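You operate a simulated robot arm through the tools that you are given. There is no shell and no other tool.

You run a simulated two-armed robot. Do the job below in one go: nothing can be reset, and whatever is moved stays where it is left.

Task
Pack the low bench's green bottles into the short carton and close it.
Fine: the card divider on that bench goes in first; a bottle a cell; both flaps folded flat.

It is judged by the outcome, as a careful person would: the job done as asked, and still so three seconds after it is handed in. It fails if anything else is knocked over, pushed out of place, dropped, spilled or broken.

Robot
Two 7-joint arms with fingered hands on one trunk that stands fixed in place. Base frame: the origin is at the foot of the trunk, x ahead of it, y to its left, z up; the work surface is at about z = 0.72. Units: m, degrees, N and s.
The left shoulder is at [0.05, 0.214, 0.869], the right one opposite. With the tool pointing down near the work surface each hand reaches from about 0.42 to 0.9 m from the base axis, measured 20 degrees to its own side. Payload 3 kg a hand.
Tool frame (each hand has its own): the origin (TCP) lies between the finger pads and is the grasp point; the fingertips stand 0.026 m ahead of it; z points along the fingers, y is the line along which they close. The gripper opens to 0.132 m. The gripper's body begins 0.073 m behind the TCP. The gripper is a hand of 3 fingers: y runs from the thumb to the fingers, the wrist lies at [0, 0, -0.229] in the tool frame.
Orientation is that of the tool frame in the base frame, as a unit quaternion [w, x, y, z]. With the fingers straight down and closing along the base's y, the tool's x points along the base's -x, its y along +y and its z along -z.

Tools
- The arms move only by the tool play_rows. It takes "left_series", "right_series" or both (then of equal length, played together; a hand with none holds still); each is text: rows parted by semicolons, each of 6 numbers parted by spaces: the shift along the base's x, y, z in units of 50 mm (1.0 is 50 mm), then the turn, a rotation vector about the base's x, y, z in units of 5 degrees (1.0 is 5 degrees). In form: dx dy dz ax ay az; .... A call has 1 to 20 rows; each row shifts and turns the commanded pose from where the row before left it. A call with a number of a shift or a turn outside -1 to 1 is refused whole. Each row takes 0.2 s and may step no farther than 0.05 m and 8.6 degrees from the row before; otherwise, the whole call is refused. Where a pose cannot be reached the arm comes as near as it can. A force on the tool above 90 N (or 10 N above the force at the start of the call, whichever is more), or a blocked arm, ends the call early, and 0.2 s more pass. In this call time passes only in rows, and 0.2 s behind the last. It gives the time, the measured TCP pose, the force on the tool (base axes), the opening and the grip force at its end, in the units of the frame above (readings bear some noise), with the torque about the TCP (base axes, N m) and any sound that the robot's microphone picked up, and new pictures: "views" is both (left out), scene, wrist or none (wrist: the cameras of the hands that moved).
- Cameras (640 x 400 px; columns grow to the right, rows downward): "scene" is now at [0.0265, -0.0198, 1.515]; the picture's right is [-0.29, -0.96, 0.00], its down [-0.61, 0.18, -0.77] and it looks along [0.74, -0.22, -0.64] (base axes); focal length 343 px, centre (320, 200). "left" rides on the left gripper at [-0.062, 0.003, -0.092] in its tool frame; the picture's right is [-0.05, -1.00, 0.00], its down [0.83, -0.04, -0.56] and it looks along [0.55, -0.03, 0.83] (tool axes); focal length 230 px, centre (320, 200). "right" rides on the right gripper at [0.061, 0.003, -0.092] in its tool frame; the picture's right is [-0.05, 1.00, 0.00], its down [-0.83, -0.04, -0.56] and it looks along [-0.55, -0.03, 0.83] (tool axes); focal length 230 px, centre (320, 200). There is no depth. A picture from a camera that has moved, and an enlarged one, comes with that camera's place and axes in the base frame and with its lens. The place of the scene camera against the robot may be out by one fixed shift of up to 0.018 m in any direction.
- curl_fingers(finger1, finger2, thumb_bend, hand): sets how far each is bent, from 0 (flat) to 100 (curled in); at 30 the hand is open as for a grip, at 70 the pads meet at the TCP. One left out holds its place. A second passes; each finger stops where it meets its share of the squeeze, and holds until it gets a number again. It is the only way to open and close the hand. It gives what a move gives, with no picture; readings hold the bend of each and the force on the fingers (four entries, about 0 where the hand has none), thumb and palm.
- head_to(pan, tilt): turns the head with the scene camera to pan (to the left, within 86 degrees either way) and tilt (down, from -29 to 69), counted from straight ahead of the robot. It gives what a move gives, and a new picture of the scene camera.
- zoom(camera, box): a new picture of the part [left, top, right, bottom] of that camera's present view, enlarged. The clock stands still meanwhile.
- job_done(): hands the job in; it is judged then, once.

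Nothing tells you positions but the pictures and the camera data. Unless the task says otherwise, let go and move clear before handing in.

The tools are called after "Emit:" as name(argument=value, ...) on one line, values as JSON. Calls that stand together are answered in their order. play_rows: Moves the arms, as the interface text tells. Its arguments: {"type":"object","properties":{"left_series":{"type":"string"},"right_series":{"type":"string"},"views":{"type":"string","enum":["both","scene","wrist","none"]}},"required":[]} The other tools are called the same way: curl_fingers (finger1, finger2, thumb_bend, hand) moves the fingers one by one; head_to (pan, tilt) turns the head that bears the scene camera; zoom (camera, box) takes an enlarged picture of a part of a camera's view; job_done () hands the job in.

At the start:

```text
clock: 0.0
left_tool_pos: [0.5186, 0.1265, 1.2043]
left_orientation: [0.001, 0.107, 0.994, 0.0]
left_contact_force: [-0.1, -0.2, 1.2]
left_torque: [0.02, -0.03, 0.01]
left_width: 0.132
left_grasp_force: 0.1
left_shape: jaw
left_bend: [30.0, 30.0, 30.0]
left_finger forces: [0.0, 0.0, 0.0, 0.0, 0.1, 0.0]
right_tool_pos: [0.4537, -0.2791, 1.2442]
right_orientation: [-0.001, 0.106, 0.994, 0.0]
right_contact_force: [-0.6, 0.5, 0.0]
right_torque: [0.02, -0.04, 0.01]
right_width: 0.1316
right_grasp_force: 0.1
right_shape: jaw
right_bend: [30.0, 30.0, 30.0]
right_finger forces: [0.0, 0.0, 0.0, 0.0, 0.0, 0.1]
head pan, tilt: [-16.7, 39.6]
```

scene: 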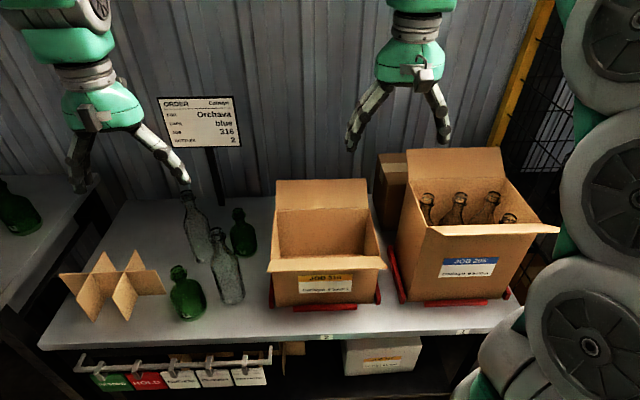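
right: 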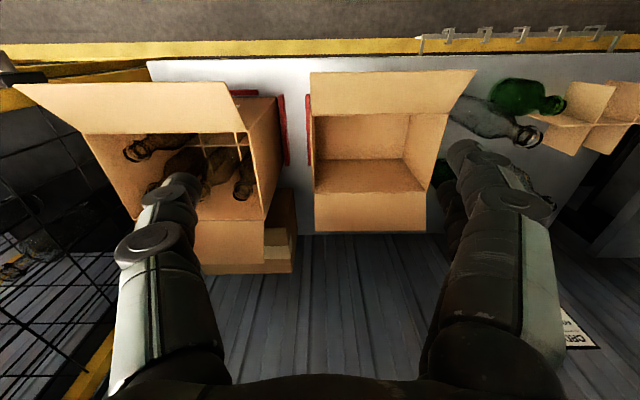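
left: 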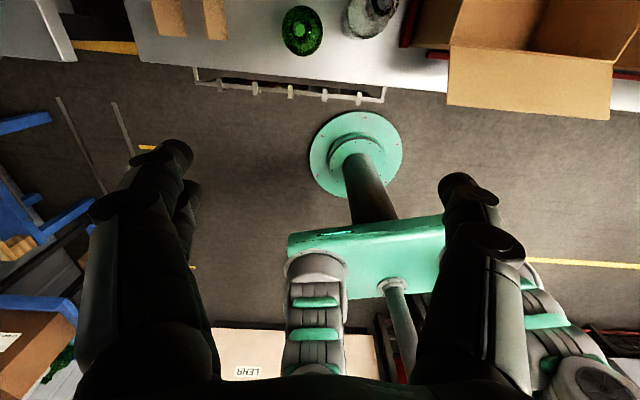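

I see a bench ahead with a card divider, two green bottles, two clear bottles, a short carton (JOB 316?) and a tall carton, and another bench to the left with a green bottle. I'll look around and enlarge before moving anything.

Emit:
zoom(camera="scene", box=[30, 170, 270, 320])

Emit:
zoom(camera="scene", box=[250, 130, 570, 330])

Emit:
zoom(camera="scene", box=[140, 80, 260, 155])

Emit:
zoom(camera="scene", box=[60, 320, 300, 400])

```text
2.67 times, centred on (150, 245) of scene
camera zoom: at [0.0265, -0.0198, 1.515], right [-0.29, -0.96, 0.0], down [-0.61, 0.18, -0.77], along [0.74, -0.22, -0.64], focal length 914 px, centre (773, 80)
```

zoom: 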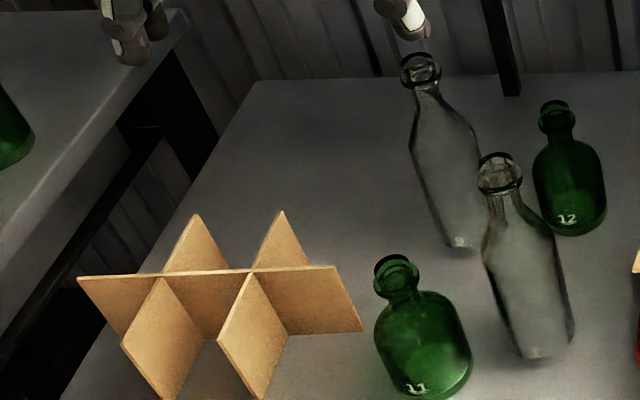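

```text
2.00 times, centred on (410, 230) of scene
camera zoom: at [0.0265, -0.0198, 1.515], right [-0.29, -0.96, 0.0], down [-0.61, 0.18, -0.77], along [0.74, -0.22, -0.64], focal length 685 px, centre (140, 140)
```

zoom: 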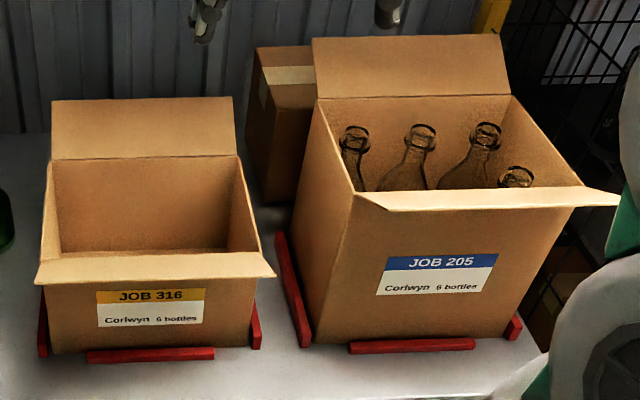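

```text
5.33 times, centred on (200, 118) of scene
camera zoom: at [0.0265, -0.0198, 1.515], right [-0.29, -0.96, 0.0], down [-0.61, 0.18, -0.77], along [0.74, -0.22, -0.64], focal length 1828 px, centre (960, 640)
```

zoom: 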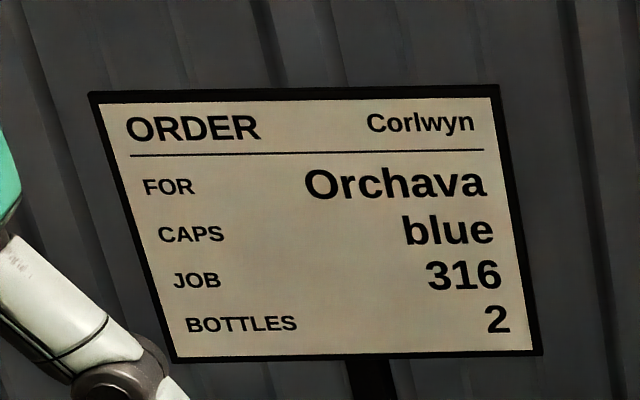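

```text
2.67 times, centred on (180, 360) of scene
camera zoom: at [0.0265, -0.0198, 1.515], right [-0.29, -0.96, 0.0], down [-0.61, 0.18, -0.77], along [0.74, -0.22, -0.64], focal length 914 px, centre (693, -227)
```

zoom: 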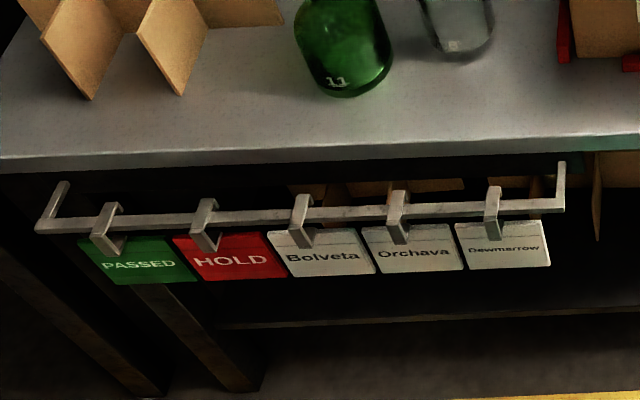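

The order says job 316, 2 bottles, and the short carton is labelled JOB 316. I'll turn the head to see the other bench and check which one is low.

Emit:
head_to(pan=40, tilt=35)

```text
clock: 1.3
left_tool_pos: [0.5182, 0.127, 1.2044]
left_orientation: [0.001, 0.107, 0.994, 0.0]
left_contact_force: [-0.9, -0.1, -1.6]
left_torque: [-0.01, -0.02, -0.01]
left_width: 0.132
left_grasp_force: 0.1
left_shape: jaw
left_bend: [30.0, 30.0, 30.0]
left_finger forces: [0.1, 0.1, 0.0, 0.0, 0.0, 0.0]
right_tool_pos: [0.4546, -0.2792, 1.2441]
right_orientation: [0.0, 0.106, 0.994, 0.0]
right_contact_force: [0.1, 0.0, -0.1]
right_torque: [-0.01, 0.02, 0.0]
right_width: 0.1319
right_grasp_force: 0.1
right_shape: jaw
right_bend: [30.0, 30.0, 30.0]
right_finger forces: [0.1, 0.1, 0.0, 0.0, 0.0, 0.0]
head pan, tilt: [40.0, 35.0]
```

scene: 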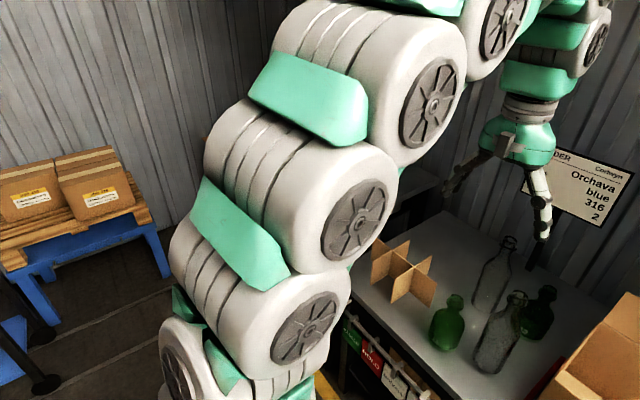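

The left arm blocks most of the view to the left. I'll try straight ahead and slightly left.

Emit:
head_to(pan=15, tilt=45)

```text
clock: 2.1
left_tool_pos: [0.5169, 0.1261, 1.2057]
left_orientation: [0.001, 0.106, 0.994, 0.001]
left_contact_force: [0.6, 0.7, 0.1]
left_torque: [0.02, -0.01, -0.05]
left_width: 0.132
left_grasp_force: 0.0
left_shape: jaw
left_bend: [30.0, 30.0, 30.0]
left_finger forces: [0.0, 0.0, 0.1, 0.0, 0.0, 0.1]
right_tool_pos: [0.4554, -0.2799, 1.2429]
right_orientation: [0.001, 0.106, 0.994, 0.0]
right_contact_force: [-0.9, -0.6, 0.2]
right_torque: [-0.06, -0.01, 0.01]
right_width: 0.1316
right_grasp_force: 0.1
right_shape: jaw
right_bend: [30.0, 30.0, 30.0]
right_finger forces: [0.1, 0.0, 0.0, 0.1, 0.1, 0.1]
head pan, tilt: [15.0, 45.0]
```

scene: 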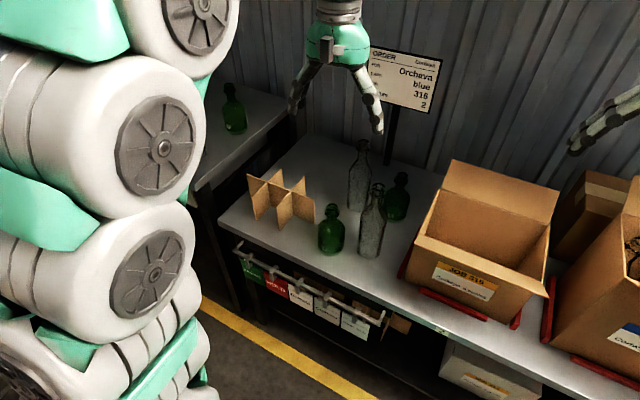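

The left bench is clearly the higher one, so the low bench is the one ahead, with green bottles 11 and 12. I'll set the head back and measure in detail from the scene and wrist cameras.

Emit:
head_to(pan=-5, tilt=48)

Emit:
zoom(camera="right", box=[280, 40, 640, 265])

Emit:
zoom(camera="scene", box=[0, 100, 320, 300])

Emit:
zoom(camera="scene", box=[200, 100, 520, 300])

```text
clock: 3.0
left_tool_pos: [0.5182, 0.1265, 1.2046]
left_orientation: [0.001, 0.106, 0.994, 0.0]
left_contact_force: [-0.3, -0.2, -0.5]
left_torque: [0.0, -0.02, 0.02]
left_width: 0.1317
left_grasp_force: 0.1
left_shape: jaw
left_bend: [30.0, 30.0, 30.0]
left_finger forces: [0.1, 0.0, 0.0, 0.1, 0.1, 0.0]
right_tool_pos: [0.4536, -0.2793, 1.245]
right_orientation: [0.0, 0.106, 0.994, 0.0]
right_contact_force: [0.1, -0.6, -0.9]
right_torque: [0.0, 0.02, 0.03]
right_width: 0.1319
right_grasp_force: 0.0
right_shape: jaw
right_bend: [30.0, 30.0, 30.0]
right_finger forces: [0.0, 0.0, 0.1, 0.0, 0.1, 0.0]
head pan, tilt: [-5.0, 48.0]
```

scene: 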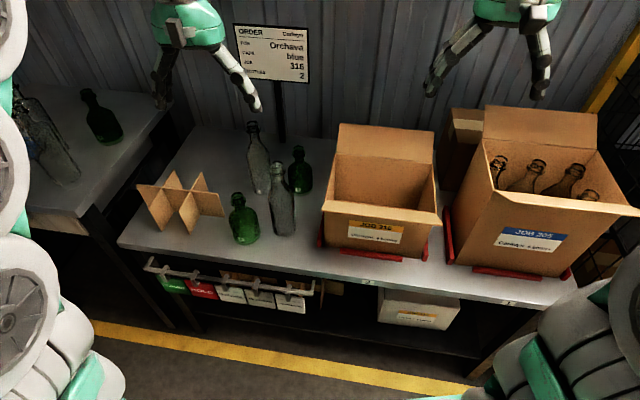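

```text
1.78 times, centred on (460, 152) of right
camera zoom: at [0.3941, -0.2628, 1.3366], right [0.26, 0.97, 0.0], down [0.8, -0.22, 0.56], along [0.54, -0.15, -0.83], focal length 409 px, centre (71, 284)
```

zoom: 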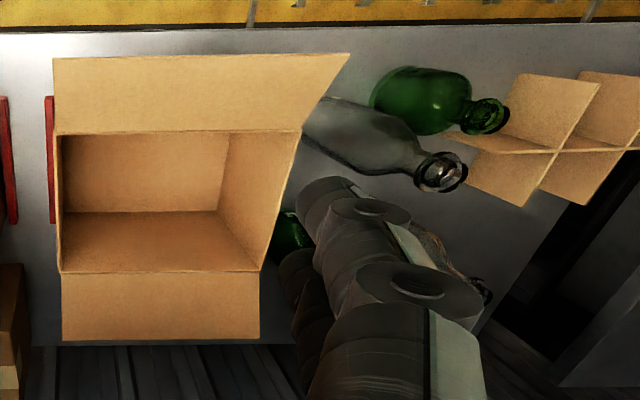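

```text
2.00 times, centred on (160, 200) of scene
camera zoom: at [0.0233, -0.0021, 1.503], right [-0.09, -1.0, 0.0], down [-0.74, 0.06, -0.67], along [0.67, -0.06, -0.74], focal length 685 px, centre (640, 200)
```

zoom: 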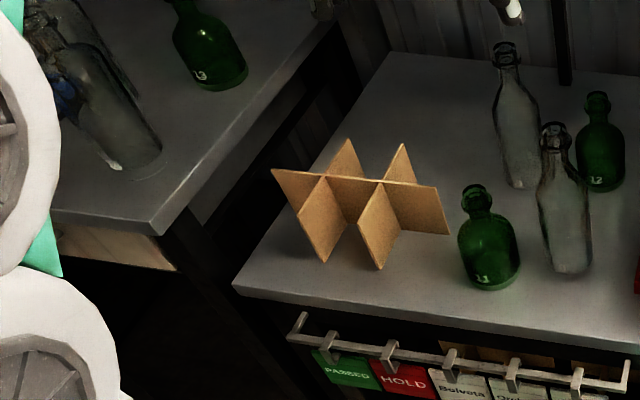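

```text
2.00 times, centred on (360, 200) of scene
camera zoom: at [0.0233, -0.0021, 1.503], right [-0.09, -1.0, 0.0], down [-0.74, 0.06, -0.67], along [0.67, -0.06, -0.74], focal length 685 px, centre (240, 200)
```

zoom: 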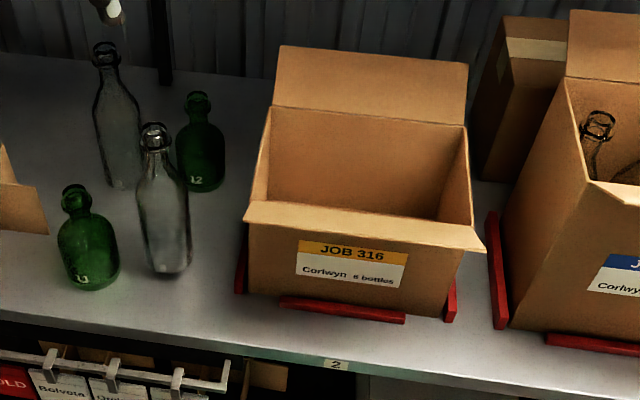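

The divider stands upright near (0.71, 0.34), aligned with the bench (bench turned about -13.8°), and the carton's centre is about (0.60, -0.20) with its rim at z ≈ 0.91. I'll swing the left hand over the divider, turned 90° so it closes across the long card, staying high, and move the right hand back out of the way.

Emit:
play_rows(left_series="0.21 0.23 -0.05 0 0 -1; 0.21 0.23 -0.05 0 0 -1; 0.21 0.23 -0.05 0 0 -1; 0.21 0.23 -0.05 0 0 -1; 0.21 0.23 -0.05 0 0 -1; 0.21 0.23 -0.05 0 0 -1; 0.21 0.23 -0.05 0 0 -1; 0.21 0.23 -0.05 0 0 -1; 0.21 0.23 -0.05 0 0 -1; 0.21 0.23 -0.05 0 0 -1; 0.21 0.23 -0.05 0 0 -1; 0.21 0.23 -0.05 0 0 -1; 0.21 0.23 -0.05 0 0 -1; 0.21 0.23 -0.05 0 0 -1; 0.21 0.23 -0.05 0 0 -1; 0.21 0.23 -0.05 0 0 -1; 0.21 0.23 -0.05 0 0 -1; 0.21 0.23 -0.05 0 0 -1", views="both")

```text
clock: 6.8
left_tool_pos: [0.7001, 0.3309, 1.138]
left_orientation: [0.0, 0.778, 0.628, 0.0]
left_contact_force: [0.0, 1.3, 0.5]
left_torque: [0.01, -0.03, -0.01]
left_width: 0.1318
left_grasp_force: 0.2
left_shape: jaw
left_bend: [30.0, 30.0, 30.0]
left_finger forces: [0.0, 0.1, 0.0, 0.0, 0.0, 0.1]
left hand out of reach, approached as far as the arm can: row 16
right_tool_pos: [0.4545, -0.2791, 1.2438]
right_orientation: [0.0, 0.106, 0.994, -0.001]
right_contact_force: [-0.1, -0.4, 0.2]
right_torque: [-0.04, -0.03, 0.03]
right_width: 0.132
right_grasp_force: 0.0
right_shape: jaw
right_bend: [30.0, 30.0, 30.0]
right_finger forces: [0.0, 0.0, 0.1, 0.1, 0.0, 0.1]
head pan, tilt: [-5.0, 48.0]
camera left: at [0.6898, 0.2713, 1.2326], right [-0.99, 0.16, 0.0], down [0.13, 0.82, 0.55], along [0.09, 0.55, -0.83], focal length 230 px, centre (320, 200)
```

scene: 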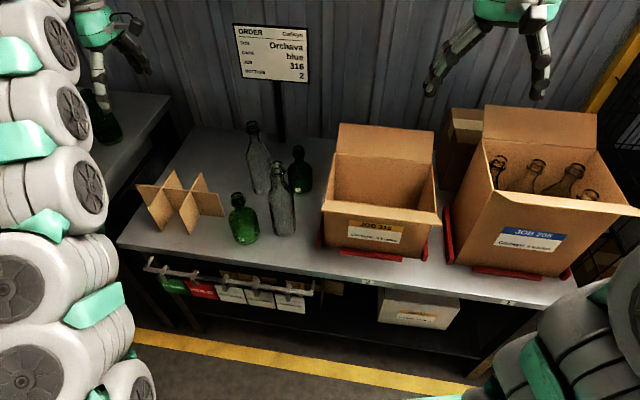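
left: 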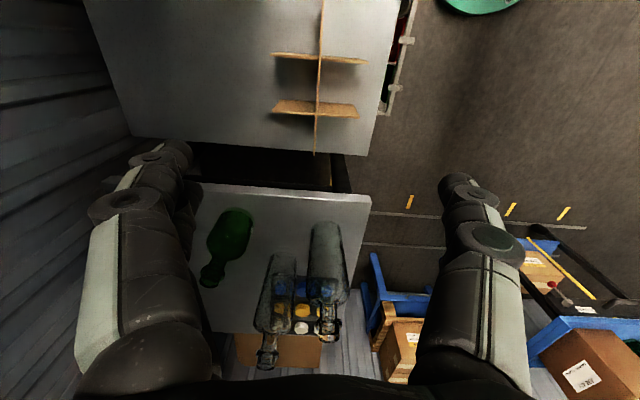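

The hand is now turned across the long card and the divider is visible in the left wrist camera. I'll enlarge it for a precise measurement.

Emit:
zoom(camera="left", box=[220, 0, 420, 160])

Emit:
zoom(camera="scene", box=[130, 150, 250, 250])

Emit:
zoom(camera="right", box=[300, 50, 480, 250])

Emit:
zoom(camera="right", box=[420, 50, 640, 250])

```text
2.50 times, centred on (320, 80) of left
camera zoom: at [0.6898, 0.2713, 1.2326], right [-0.99, 0.16, 0.0], down [0.13, 0.82, 0.55], along [0.09, 0.55, -0.83], focal length 575 px, centre (320, 500)
```

zoom: 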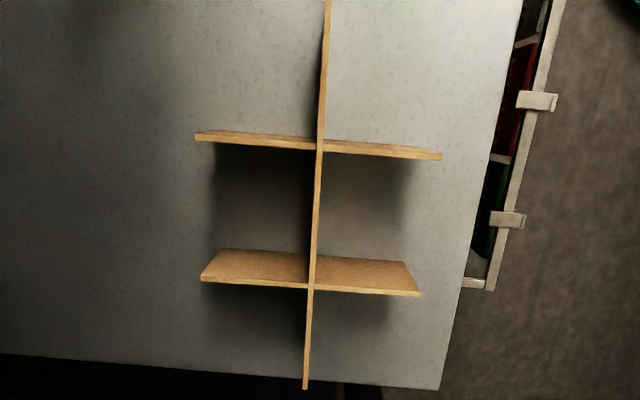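

```text
4.00 times, centred on (190, 200) of scene
camera zoom: at [0.0233, -0.0022, 1.5029], right [-0.09, -1.0, 0.0], down [-0.74, 0.06, -0.67], along [0.67, -0.06, -0.74], focal length 1371 px, centre (840, 200)
```

zoom: 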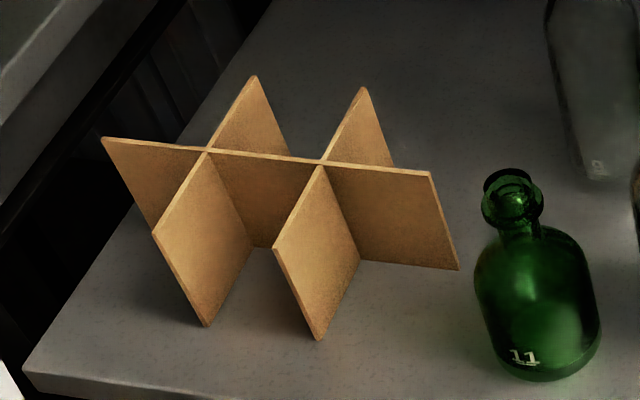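

```text
2.00 times, centred on (390, 150) of right
camera zoom: at [0.394, -0.2628, 1.3366], right [0.26, 0.97, 0.0], down [0.8, -0.22, 0.56], along [0.54, -0.15, -0.83], focal length 460 px, centre (180, 300)
```

zoom: 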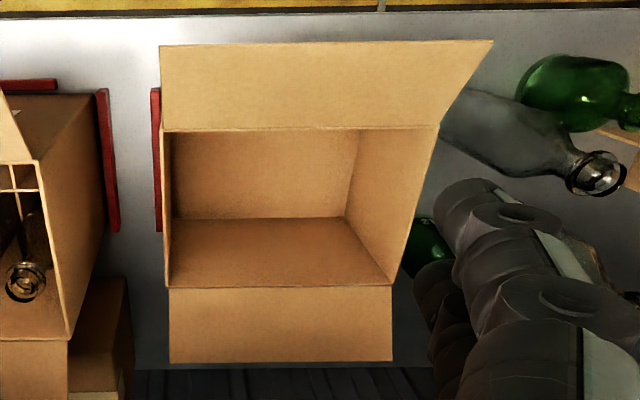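

```text
2.00 times, centred on (530, 150) of right
camera zoom: at [0.394, -0.2628, 1.3366], right [0.26, 0.97, 0.0], down [0.8, -0.22, 0.56], along [0.54, -0.15, -0.83], focal length 460 px, centre (-100, 300)
```

zoom: 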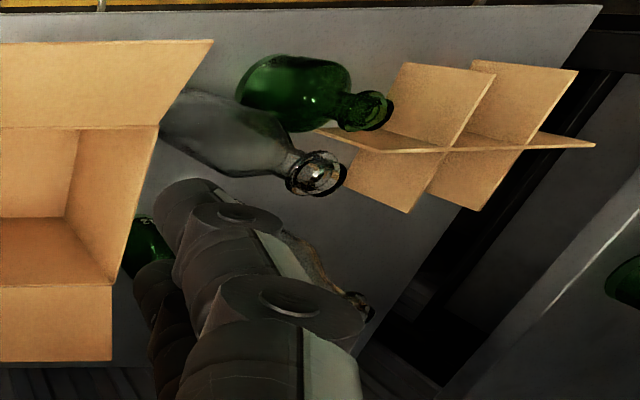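

The divider's centre is at about (0.701, 0.326), yaw ≈ -13.3°, top at z ≈ 0.82. I'll measure the bottles and the fit before grasping.

Emit:
zoom(camera="scene", box=[220, 180, 270, 255])

Emit:
zoom(camera="scene", box=[240, 110, 330, 245])

Emit:
zoom(camera="right", box=[460, 60, 560, 160])

```text
5.33 times, centred on (245, 218) of scene
camera zoom: at [0.0233, -0.0022, 1.5029], right [-0.09, -1.0, 0.0], down [-0.74, 0.06, -0.67], along [0.67, -0.06, -0.74], focal length 1828 px, centre (720, 107)
```

zoom: 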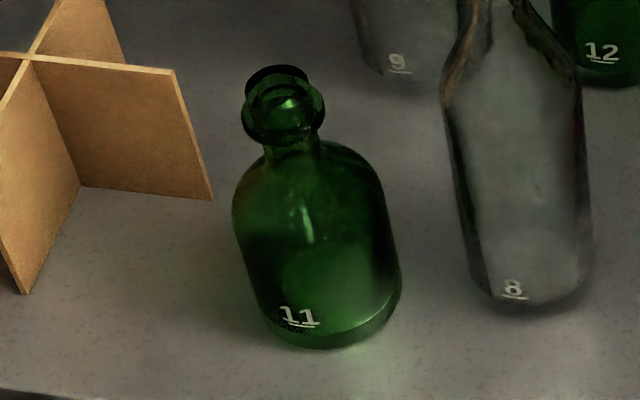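

```text
2.96 times, centred on (285, 178) of scene
camera zoom: at [0.0233, -0.0022, 1.5029], right [-0.09, -1.0, 0.0], down [-0.74, 0.06, -0.67], along [0.67, -0.06, -0.74], focal length 1015 px, centre (424, 267)
```

zoom: 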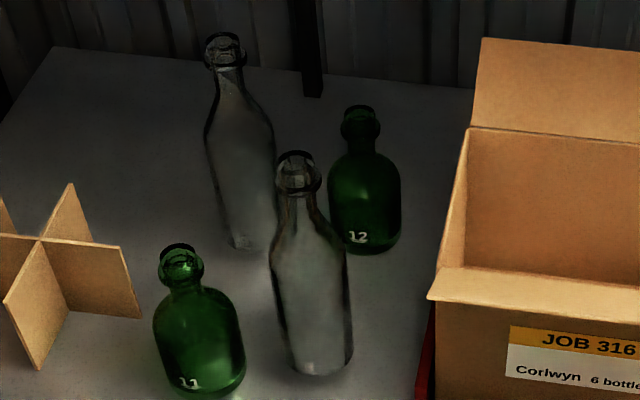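

```text
4.00 times, centred on (510, 110) of right
camera zoom: at [0.394, -0.2628, 1.3366], right [0.26, 0.97, 0.0], down [0.8, -0.22, 0.56], along [0.54, -0.15, -0.83], focal length 920 px, centre (-440, 560)
```

zoom: 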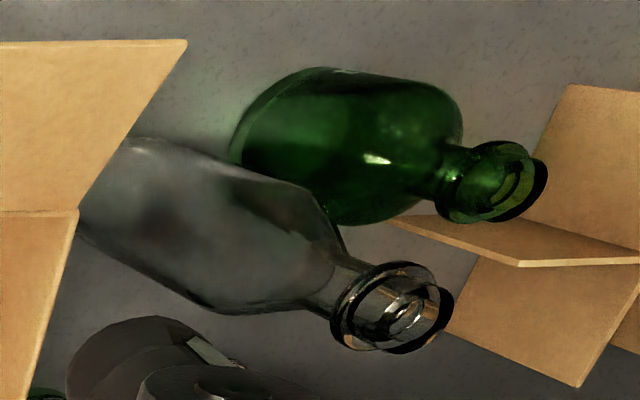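

Bottle 11 is near (0.599, 0.142), about 0.153 m tall and 0.074 m across, so the cells will be a snug fit. Before lowering the left hand into the middle cell I'll check its finger spacing.

Emit:
zoom(camera="left", box=[70, 120, 550, 400])

Emit:
head_to(pan=10, tilt=35)

Emit:
zoom(camera="scene", box=[160, 60, 400, 210])

```text
1.33 times, centred on (310, 260) of left
camera zoom: at [0.6898, 0.2713, 1.2326], right [-0.99, 0.16, 0.0], down [0.13, 0.82, 0.55], along [0.09, 0.55, -0.83], focal length 307 px, centre (333, 120)
```

zoom: 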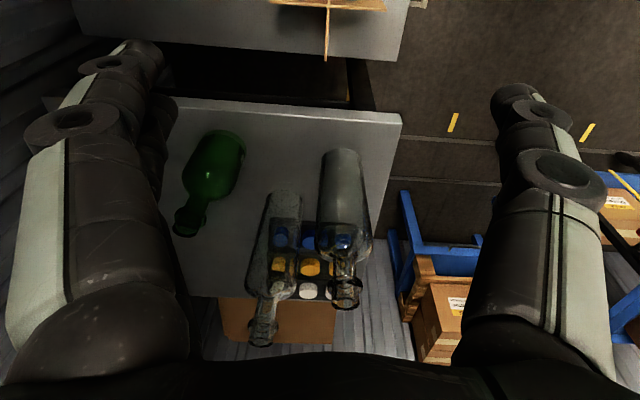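

```text
clock: 7.5
left_tool_pos: [0.7009, 0.3316, 1.1374]
left_orientation: [0.0, 0.778, 0.629, -0.001]
left_contact_force: [-0.6, -0.5, -0.1]
left_torque: [-0.01, -0.01, 0.03]
left_width: 0.1321
left_grasp_force: 0.0
left_shape: jaw
left_bend: [30.0, 30.0, 30.0]
left_finger forces: [0.0, 0.0, 0.0, 0.1, 0.0, 0.0]
right_tool_pos: [0.4543, -0.2785, 1.243]
right_orientation: [0.0, 0.106, 0.994, 0.0]
right_contact_force: [0.3, 0.5, 0.0]
right_torque: [0.04, -0.01, 0.02]
right_width: 0.1322
right_grasp_force: 0.0
right_shape: jaw
right_bend: [30.0, 30.0, 30.0]
right_finger forces: [0.0, 0.1, 0.0, 0.1, 0.0, 0.0]
head pan, tilt: [10.0, 35.0]
```

scene: 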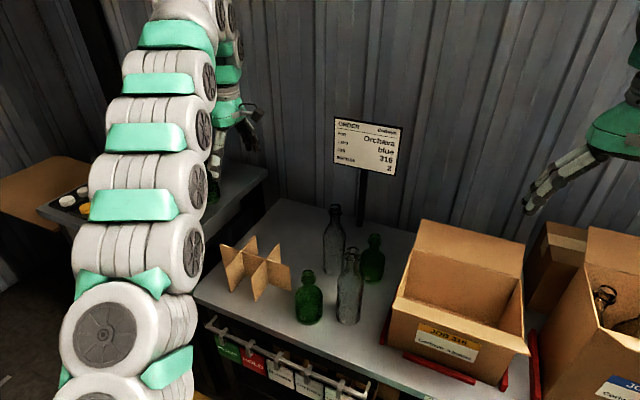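

```text
2.67 times, centred on (280, 135) of scene
camera zoom: at [0.0315, 0.0199, 1.5219], right [0.17, -0.98, 0.0], down [-0.57, -0.1, -0.82], along [0.81, 0.14, -0.57], focal length 914 px, centre (427, 373)
```

zoom: 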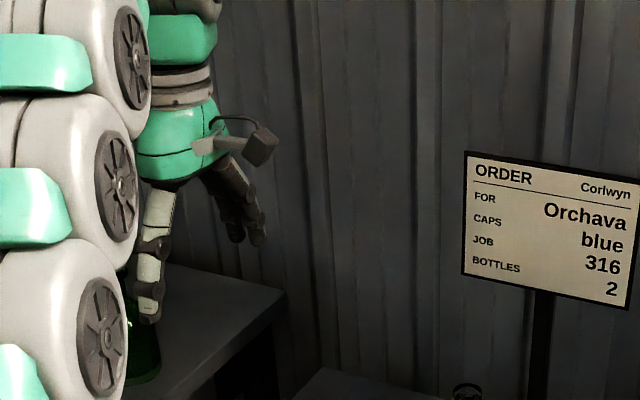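

Finger spacing looks narrower than the middle cell. I'll lower the left hand partway over the divider and re-measure from close up.

Emit:
play_rows(left_series="0 -0.02 -0.9 0 0 -0.05; 0 -0.02 -0.9 0 0 -0.05; 0 -0.02 -0.9 0 0 -0.05; 0 -0.02 -0.9 0 0 -0.05", views="both")

```text
clock: 8.6
left_tool_pos: [0.7007, 0.3279, 0.956]
left_orientation: [0.0, 0.784, 0.621, 0.0]
left_contact_force: [0.6, 0.0, 0.1]
left_torque: [0.01, 0.0, 0.02]
left_width: 0.1323
left_grasp_force: 0.0
left_shape: jaw
left_bend: [30.0, 30.0, 30.0]
left_finger forces: [0.1, 0.0, 0.0, 0.0, 0.0, 0.0]
right_tool_pos: [0.4543, -0.2796, 1.2443]
right_orientation: [-0.001, 0.106, 0.994, 0.001]
right_contact_force: [-0.3, -0.3, 0.1]
right_torque: [0.0, 0.03, 0.0]
right_width: 0.1316
right_grasp_force: 0.0
right_shape: jaw
right_bend: [30.0, 30.0, 30.0]
right_finger forces: [0.0, 0.0, 0.1, 0.0, 0.1, 0.1]
head pan, tilt: [10.0, 35.0]
camera left: at [0.6893, 0.2667, 1.0501], right [-0.98, 0.18, 0.0], down [0.15, 0.82, 0.55], along [0.1, 0.55, -0.83], focal length 230 px, centre (320, 200)
```

scene: 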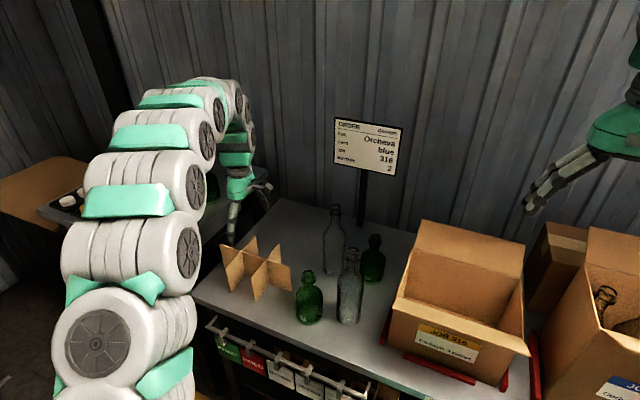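
left: 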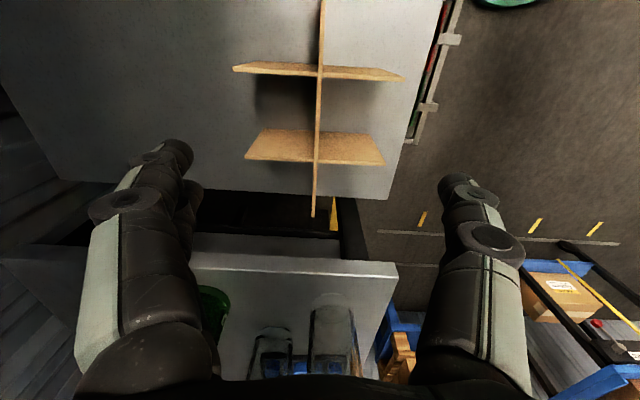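

The divider centre holds at (0.701, 0.325); yaw matches the hand. I'll lower until the fingertips are just above the card edges and check clearance.

Emit:
play_rows(left_series="0 -0.03 -0.6 0 0 0; 0 -0.03 -0.6 0 0 0; 0 0 -0.6 0 0 0", views="wrist")

Emit:
head_to(pan=20, tilt=45)

Emit:
zoom(camera="scene", box=[240, 120, 400, 220])

```text
clock: 9.3
left_tool_pos: [0.6988, 0.3249, 0.8684]
left_orientation: [0.0, 0.784, 0.621, 0.0]
left_contact_force: [-0.4, 0.9, -0.5]
left_torque: [-0.01, -0.02, -0.01]
left_width: 0.132
left_grasp_force: 0.1
left_shape: jaw
left_bend: [30.0, 30.0, 30.0]
left_finger forces: [0.0, 0.0, 0.0, 0.0, 0.0, 0.0]
right_tool_pos: [0.4529, -0.2789, 1.2437]
right_orientation: [0.0, 0.107, 0.994, 0.0]
right_contact_force: [-1.0, -0.1, 0.6]
right_torque: [0.04, 0.02, 0.03]
right_width: 0.1319
right_grasp_force: 0.1
right_shape: jaw
right_bend: [30.0, 30.0, 30.0]
right_finger forces: [0.1, 0.0, 0.0, 0.0, 0.0, 0.1]
head pan, tilt: [10.0, 35.0]
camera left: at [0.6878, 0.2638, 0.962], right [-0.98, 0.18, 0.0], down [0.15, 0.82, 0.55], along [0.1, 0.55, -0.83], focal length 230 px, centre (320, 200)
```

left: 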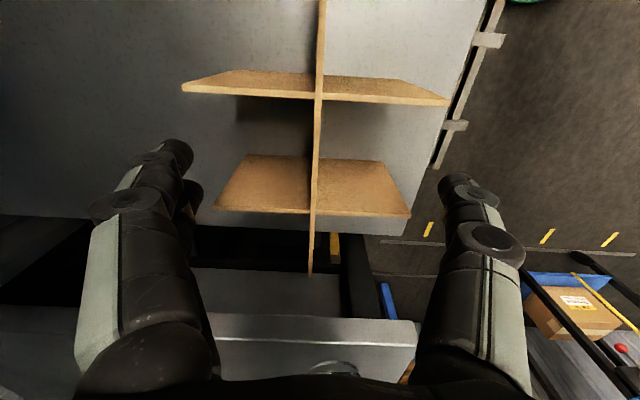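

```text
clock: 10.1
left_tool_pos: [0.6997, 0.3248, 0.8682]
left_orientation: [0.0, 0.783, 0.621, -0.001]
left_contact_force: [-0.9, 0.2, -0.3]
left_torque: [0.02, 0.01, -0.02]
left_width: 0.132
left_grasp_force: 0.0
left_shape: jaw
left_bend: [30.0, 30.0, 30.0]
left_finger forces: [0.0, 0.0, 0.0, 0.1, 0.0, 0.0]
right_tool_pos: [0.454, -0.2794, 1.2439]
right_orientation: [0.0, 0.107, 0.994, 0.0]
right_contact_force: [0.6, -1.0, -0.3]
right_torque: [0.0, -0.01, 0.0]
right_width: 0.1318
right_grasp_force: 0.0
right_shape: jaw
right_bend: [30.0, 30.0, 30.0]
right_finger forces: [0.0, 0.0, 0.0, 0.1, 0.0, 0.0]
head pan, tilt: [20.0, 45.0]
```

scene: 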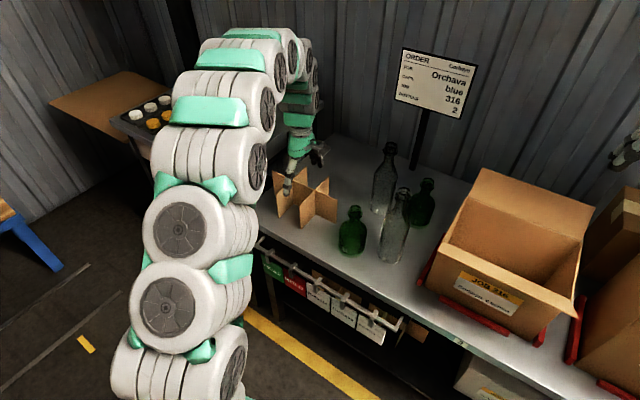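

```text
4.00 times, centred on (320, 170) of scene
camera zoom: at [0.0213, 0.0325, 1.5072], right [0.34, -0.94, 0.0], down [-0.66, -0.24, -0.71], along [0.67, 0.24, -0.71], focal length 1371 px, centre (320, 320)
```

zoom: 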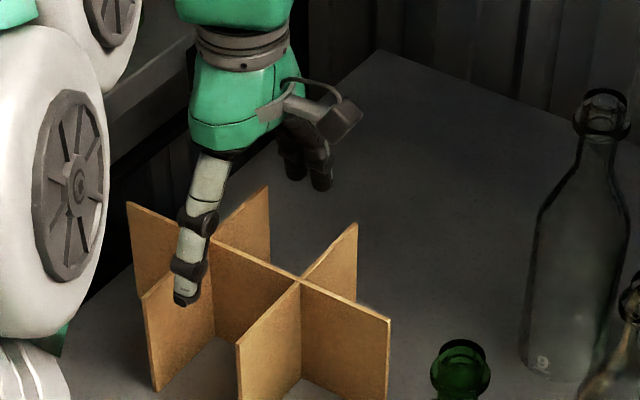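

The thumb is centred between the two near cross cards and the fingers between the far ones. I'll lower to grip the long card about 1 cm below its top edge.

Emit:
play_rows(left_series="0 0 -0.4 0 0 0; 0 0 -0.4 0 0 0; 0 0 -0.32 0 0 0", views="both")

Emit:
zoom(camera="scene", box=[240, 120, 400, 220])

```text
clock: 10.9
left_tool_pos: [0.7006, 0.3252, 0.8122]
left_orientation: [0.001, 0.784, 0.621, -0.001]
left_contact_force: [0.5, 0.8, -0.2]
left_torque: [0.01, 0.0, 0.0]
left_width: 0.1318
left_grasp_force: 0.1
left_shape: jaw
left_bend: [30.0, 30.0, 30.0]
left_finger forces: [0.0, 0.0, 0.0, 0.1, 0.0, 0.0]
right_tool_pos: [0.4541, -0.2781, 1.2447]
right_orientation: [-0.001, 0.106, 0.994, 0.001]
right_contact_force: [-0.3, 0.6, 0.1]
right_torque: [-0.03, 0.0, 0.04]
right_width: 0.1321
right_grasp_force: 0.1
right_shape: jaw
right_bend: [30.0, 30.0, 30.0]
right_finger forces: [0.0, 0.0, 0.0, 0.0, 0.1, 0.1]
head pan, tilt: [20.0, 45.0]
camera left: at [0.688, 0.2651, 0.9063], right [-0.98, 0.18, 0.0], down [0.15, 0.82, 0.55], along [0.1, 0.55, -0.83], focal length 230 px, centre (320, 200)
```

scene: 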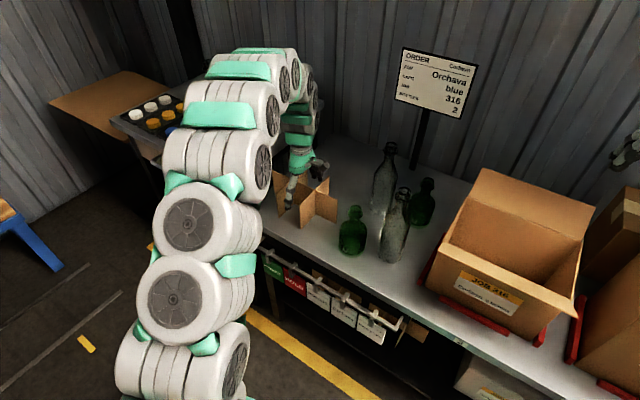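
left: 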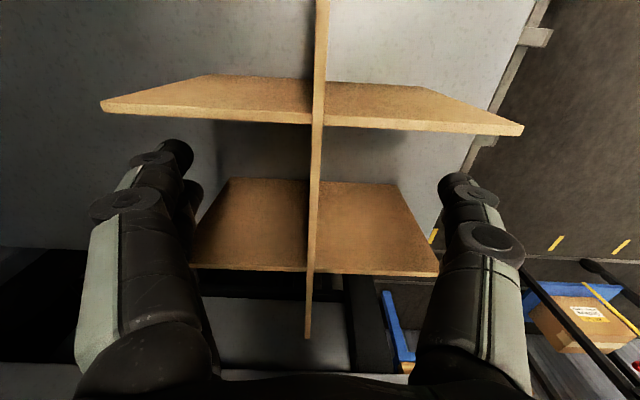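

```text
4.00 times, centred on (320, 170) of scene
camera zoom: at [0.0212, 0.0325, 1.5071], right [0.34, -0.94, 0.0], down [-0.66, -0.24, -0.71], along [0.66, 0.24, -0.71], focal length 1371 px, centre (320, 320)
```

zoom: 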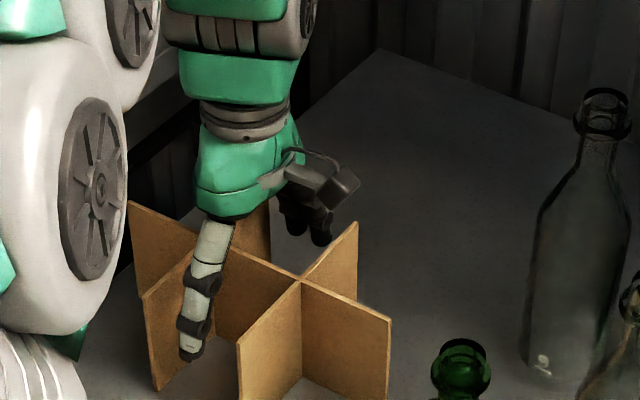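

The fingers straddle the long card in the middle cell. I'll close gently in stages.

Emit:
curl_fingers(hand="left", finger1=62, finger2=62, thumb_bend=62)

Emit:
zoom(camera="left", box=[160, 60, 480, 360])

```text
clock: 11.9
left_tool_pos: [0.6984, 0.3251, 0.8128]
left_orientation: [0.001, 0.784, 0.621, -0.001]
left_contact_force: [0.9, -0.4, -0.2]
left_torque: [-0.04, 0.01, -0.03]
left_width: 0.0289
left_grasp_force: 0.1
left_shape: fingers
left_bend: [62.0, 62.0, 62.0]
left_finger forces: [0.0, 0.0, 0.1, 0.0, 0.1, 0.1]
right_tool_pos: [0.4541, -0.2791, 1.2447]
right_orientation: [0.0, 0.106, 0.994, 0.001]
right_contact_force: [0.3, 0.5, -1.2]
right_torque: [0.01, -0.01, 0.01]
right_width: 0.1317
right_grasp_force: 0.1
right_shape: jaw
right_bend: [30.0, 30.0, 30.0]
right_finger forces: [0.1, 0.0, 0.0, 0.0, 0.0, 0.0]
head pan, tilt: [20.0, 45.0]
```

```text
1.33 times, centred on (320, 210) of left
camera zoom: at [0.6879, 0.2651, 0.9063], right [-0.98, 0.18, 0.0], down [0.15, 0.82, 0.55], along [0.1, 0.55, -0.83], focal length 307 px, centre (320, 187)
```

zoom: 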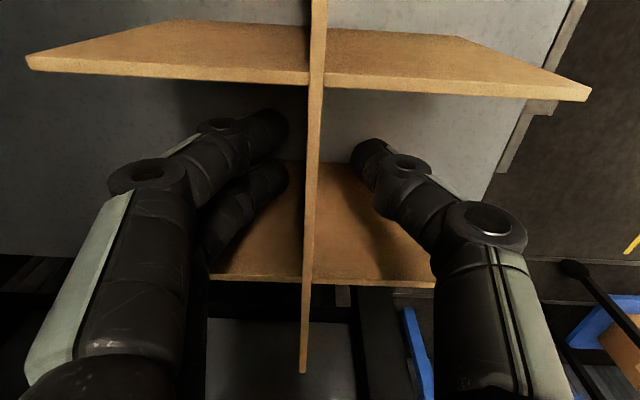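

Emit:
curl_fingers(hand="left", finger1=72, finger2=72, thumb_bend=72)

Emit:
zoom(camera="left", box=[160, 60, 480, 360])

```text
clock: 12.9
left_tool_pos: [0.7009, 0.3251, 0.8122]
left_orientation: [0.0, 0.784, 0.621, -0.001]
left_contact_force: [0.0, 0.5, 1.1]
left_torque: [-0.01, 0.0, -0.02]
left_width: 0.0057
left_grasp_force: 4.5
left_shape: fingers
left_bend: [71.0, 71.0, 70.0]
left_finger forces: [1.9, 2.0, 0.1, 0.0, 4.0, 0.0]
right_tool_pos: [0.4535, -0.2794, 1.2437]
right_orientation: [0.0, 0.106, 0.994, 0.0]
right_contact_force: [0.2, 0.5, -1.2]
right_torque: [0.04, 0.01, 0.01]
right_width: 0.1319
right_grasp_force: 0.0
right_shape: jaw
right_bend: [30.0, 30.0, 30.0]
right_finger forces: [0.1, 0.1, 0.1, 0.1, 0.0, 0.0]
head pan, tilt: [20.0, 45.0]
```

```text
1.33 times, centred on (320, 210) of left
camera zoom: at [0.688, 0.2651, 0.9063], right [-0.98, 0.18, 0.0], down [0.15, 0.82, 0.55], along [0.1, 0.55, -0.83], focal length 307 px, centre (320, 187)
```

zoom: 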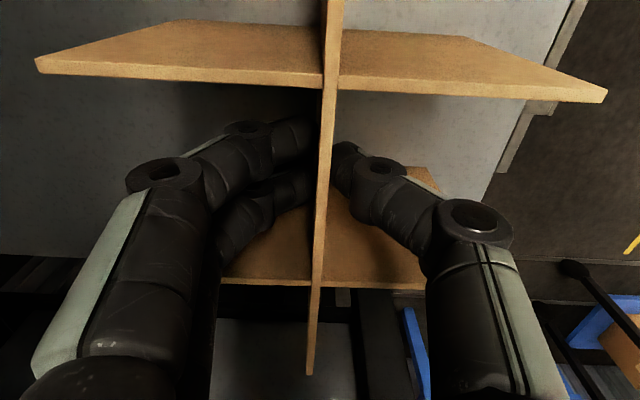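

The divider is gripped at 4.5 N. I'll lift a little and check it holds level.

Emit:
play_rows(left_series="0 0 0.2 0 0 0; 0 0 0.4 0 0 0; 0 0 0.6 0 0 0", views="both")

```text
clock: 13.7
left_tool_pos: [0.6978, 0.324, 0.8723]
left_orientation: [0.0, 0.784, 0.621, -0.001]
left_contact_force: [0.3, 0.4, -0.8]
left_torque: [0.06, -0.02, 0.03]
left_width: 0.0058
left_grasp_force: 4.4
left_shape: fingers
left_bend: [71.0, 71.0, 70.0]
left_finger forces: [1.9, 1.9, 0.1, 0.0, 3.9, 0.1]
right_tool_pos: [0.4537, -0.279, 1.2451]
right_orientation: [0.001, 0.106, 0.994, 0.001]
right_contact_force: [-0.7, -0.2, 0.3]
right_torque: [-0.01, -0.02, 0.0]
right_width: 0.1317
right_grasp_force: 0.0
right_shape: jaw
right_bend: [30.0, 30.0, 30.0]
right_finger forces: [0.0, 0.0, 0.0, 0.1, 0.1, 0.0]
head pan, tilt: [20.0, 45.0]
camera left: at [0.6871, 0.2637, 0.9667], right [-0.98, 0.18, 0.0], down [0.15, 0.82, 0.55], along [0.1, 0.55, -0.83], focal length 230 px, centre (320, 200)
```

scene: 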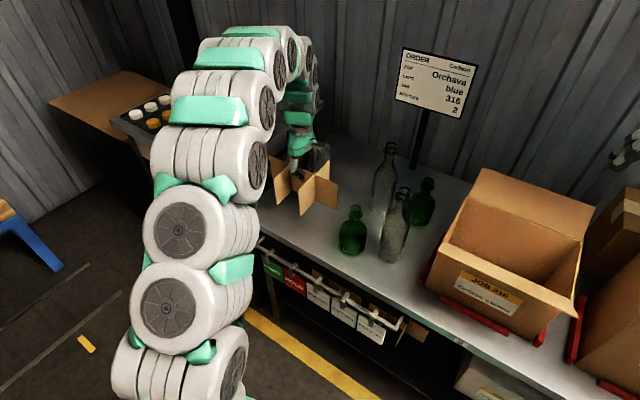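
left: 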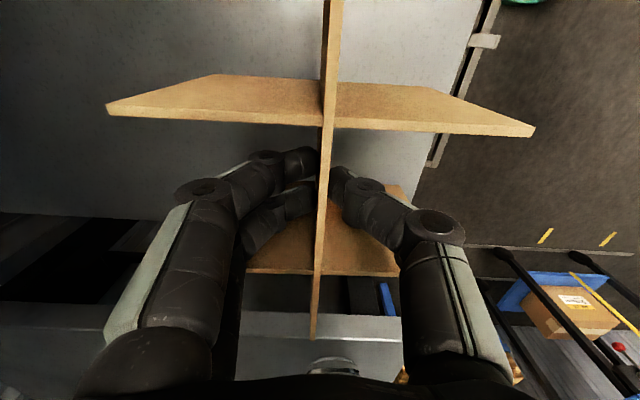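

The divider is held level. I'll raise it while drawing the right hand back and turning its camera to watch the carton.

Emit:
play_rows(left_series="-0.1 0 0.6 0 0 0; -0.2 0 0.7 0 0 0; -0.2 -0.1 0.8 0 0 0; -0.2 -0.2 0.8 0 0 0; -0.2 -0.3 0.8 0 0 0; -0.2 -0.4 0.6 0 0 0", right_series="-0.3 -0.4 0.1 0 0 0.8; -0.3 -0.45 0.1 0 0 0.8; -0.3 -0.45 0.1 0 0 0.8; -0.3 -0.45 0 0 0 0.8; -0.3 -0.45 0 0 0 0.8; -0.3 -0.4 0 0 0 0.8", views="both")

```text
clock: 15.1
left_tool_pos: [0.6432, 0.2762, 1.0858]
left_orientation: [0.0, 0.784, 0.621, -0.001]
left_contact_force: [-0.5, 0.0, -0.1]
left_torque: [-0.02, 0.03, 0.02]
left_width: 0.006
left_grasp_force: 3.6
left_shape: fingers
left_bend: [71.0, 71.0, 70.0]
left_finger forces: [2.0, 2.0, 0.0, 0.1, 4.1, 0.0]
right_tool_pos: [0.3646, -0.4095, 1.2589]
right_orientation: [0.0, -0.104, 0.995, 0.001]
right_contact_force: [-0.8, -0.4, 1.2]
right_torque: [-0.01, 0.03, -0.01]
right_width: 0.1321
right_grasp_force: 0.0
right_shape: jaw
right_bend: [30.0, 30.0, 30.0]
right_finger forces: [0.0, 0.0, 0.1, 0.1, 0.1, 0.0]
head pan, tilt: [20.0, 45.0]
camera right: at [0.3018, -0.4183, 1.3503], right [-0.15, 0.99, 0.0], down [0.82, 0.13, 0.56], along [0.55, 0.09, -0.83], focal length 230 px, centre (320, 200)
camera left: at [0.6326, 0.216, 1.1794], right [-0.98, 0.18, 0.0], down [0.15, 0.82, 0.55], along [0.1, 0.55, -0.83], focal length 230 px, centre (320, 200)
```

scene: 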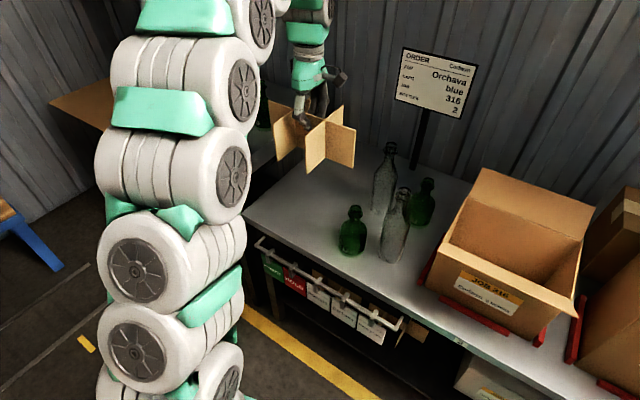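
right: 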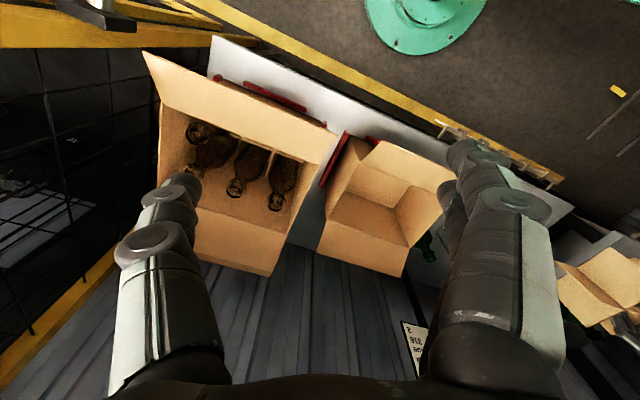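
left: 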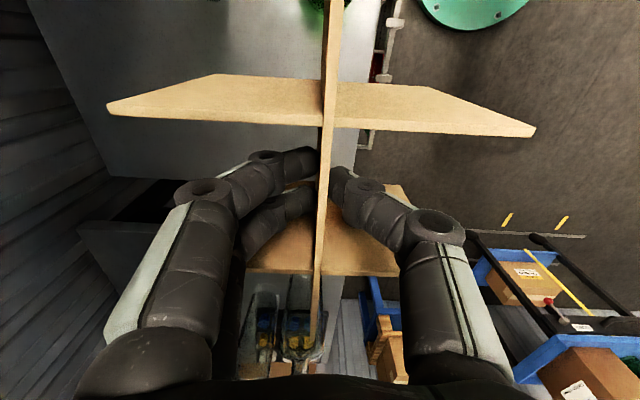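

Clear of the bottles' height. I'll carry the divider over toward the carton, high, and stop just short to look.

Emit:
play_rows(left_series="-0.23 -0.76 0.4 0 0 0; -0.23 -0.76 0.4 0 0 0; -0.05 -0.8 0 0 0 0; -0.05 -0.8 0 0 0 0; -0.05 -0.8 0 0 0 0; -0.05 -0.8 0 0 0 0; -0.05 -0.7 -0.1 0 0 -0.1; -0.05 -0.7 -0.1 0 0 -0.1; -0.05 -0.7 -0.1 0 0 0", views="both")

```text
clock: 17.1
left_tool_pos: [0.6056, -0.0675, 1.1119]
left_orientation: [0.001, 0.789, 0.614, 0.0]
left_contact_force: [-0.1, -0.2, 0.0]
left_torque: [0.01, 0.0, -0.02]
left_width: 0.0059
left_grasp_force: 3.9
left_shape: fingers
left_bend: [71.0, 71.0, 70.0]
left_finger forces: [2.0, 1.9, 0.1, 0.1, 3.9, 0.0]
right_tool_pos: [0.363, -0.4088, 1.2578]
right_orientation: [0.0, -0.103, 0.995, 0.0]
right_contact_force: [1.1, 0.2, -0.5]
right_torque: [0.02, 0.0, 0.02]
right_width: 0.132
right_grasp_force: 0.1
right_shape: jaw
right_bend: [30.0, 30.0, 30.0]
right_finger forces: [0.0, 0.1, 0.0, 0.0, 0.0, 0.0]
head pan, tilt: [20.0, 45.0]
camera left: at [0.5928, -0.1277, 1.2049], right [-0.98, 0.19, 0.0], down [0.16, 0.82, 0.55], along [0.11, 0.54, -0.83], focal length 230 px, centre (320, 200)
```

scene: 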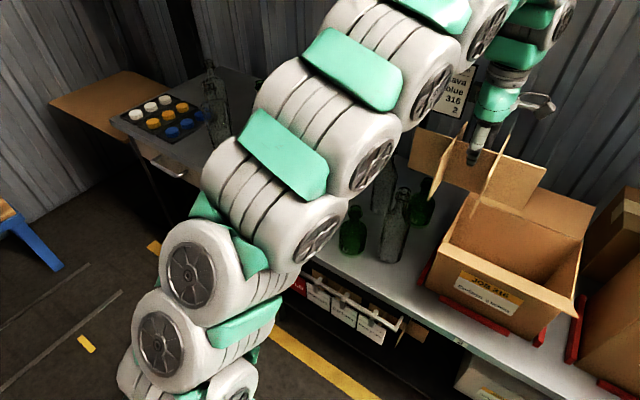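
left: 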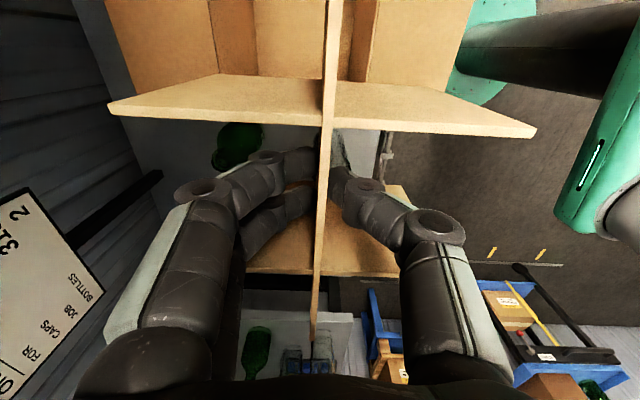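

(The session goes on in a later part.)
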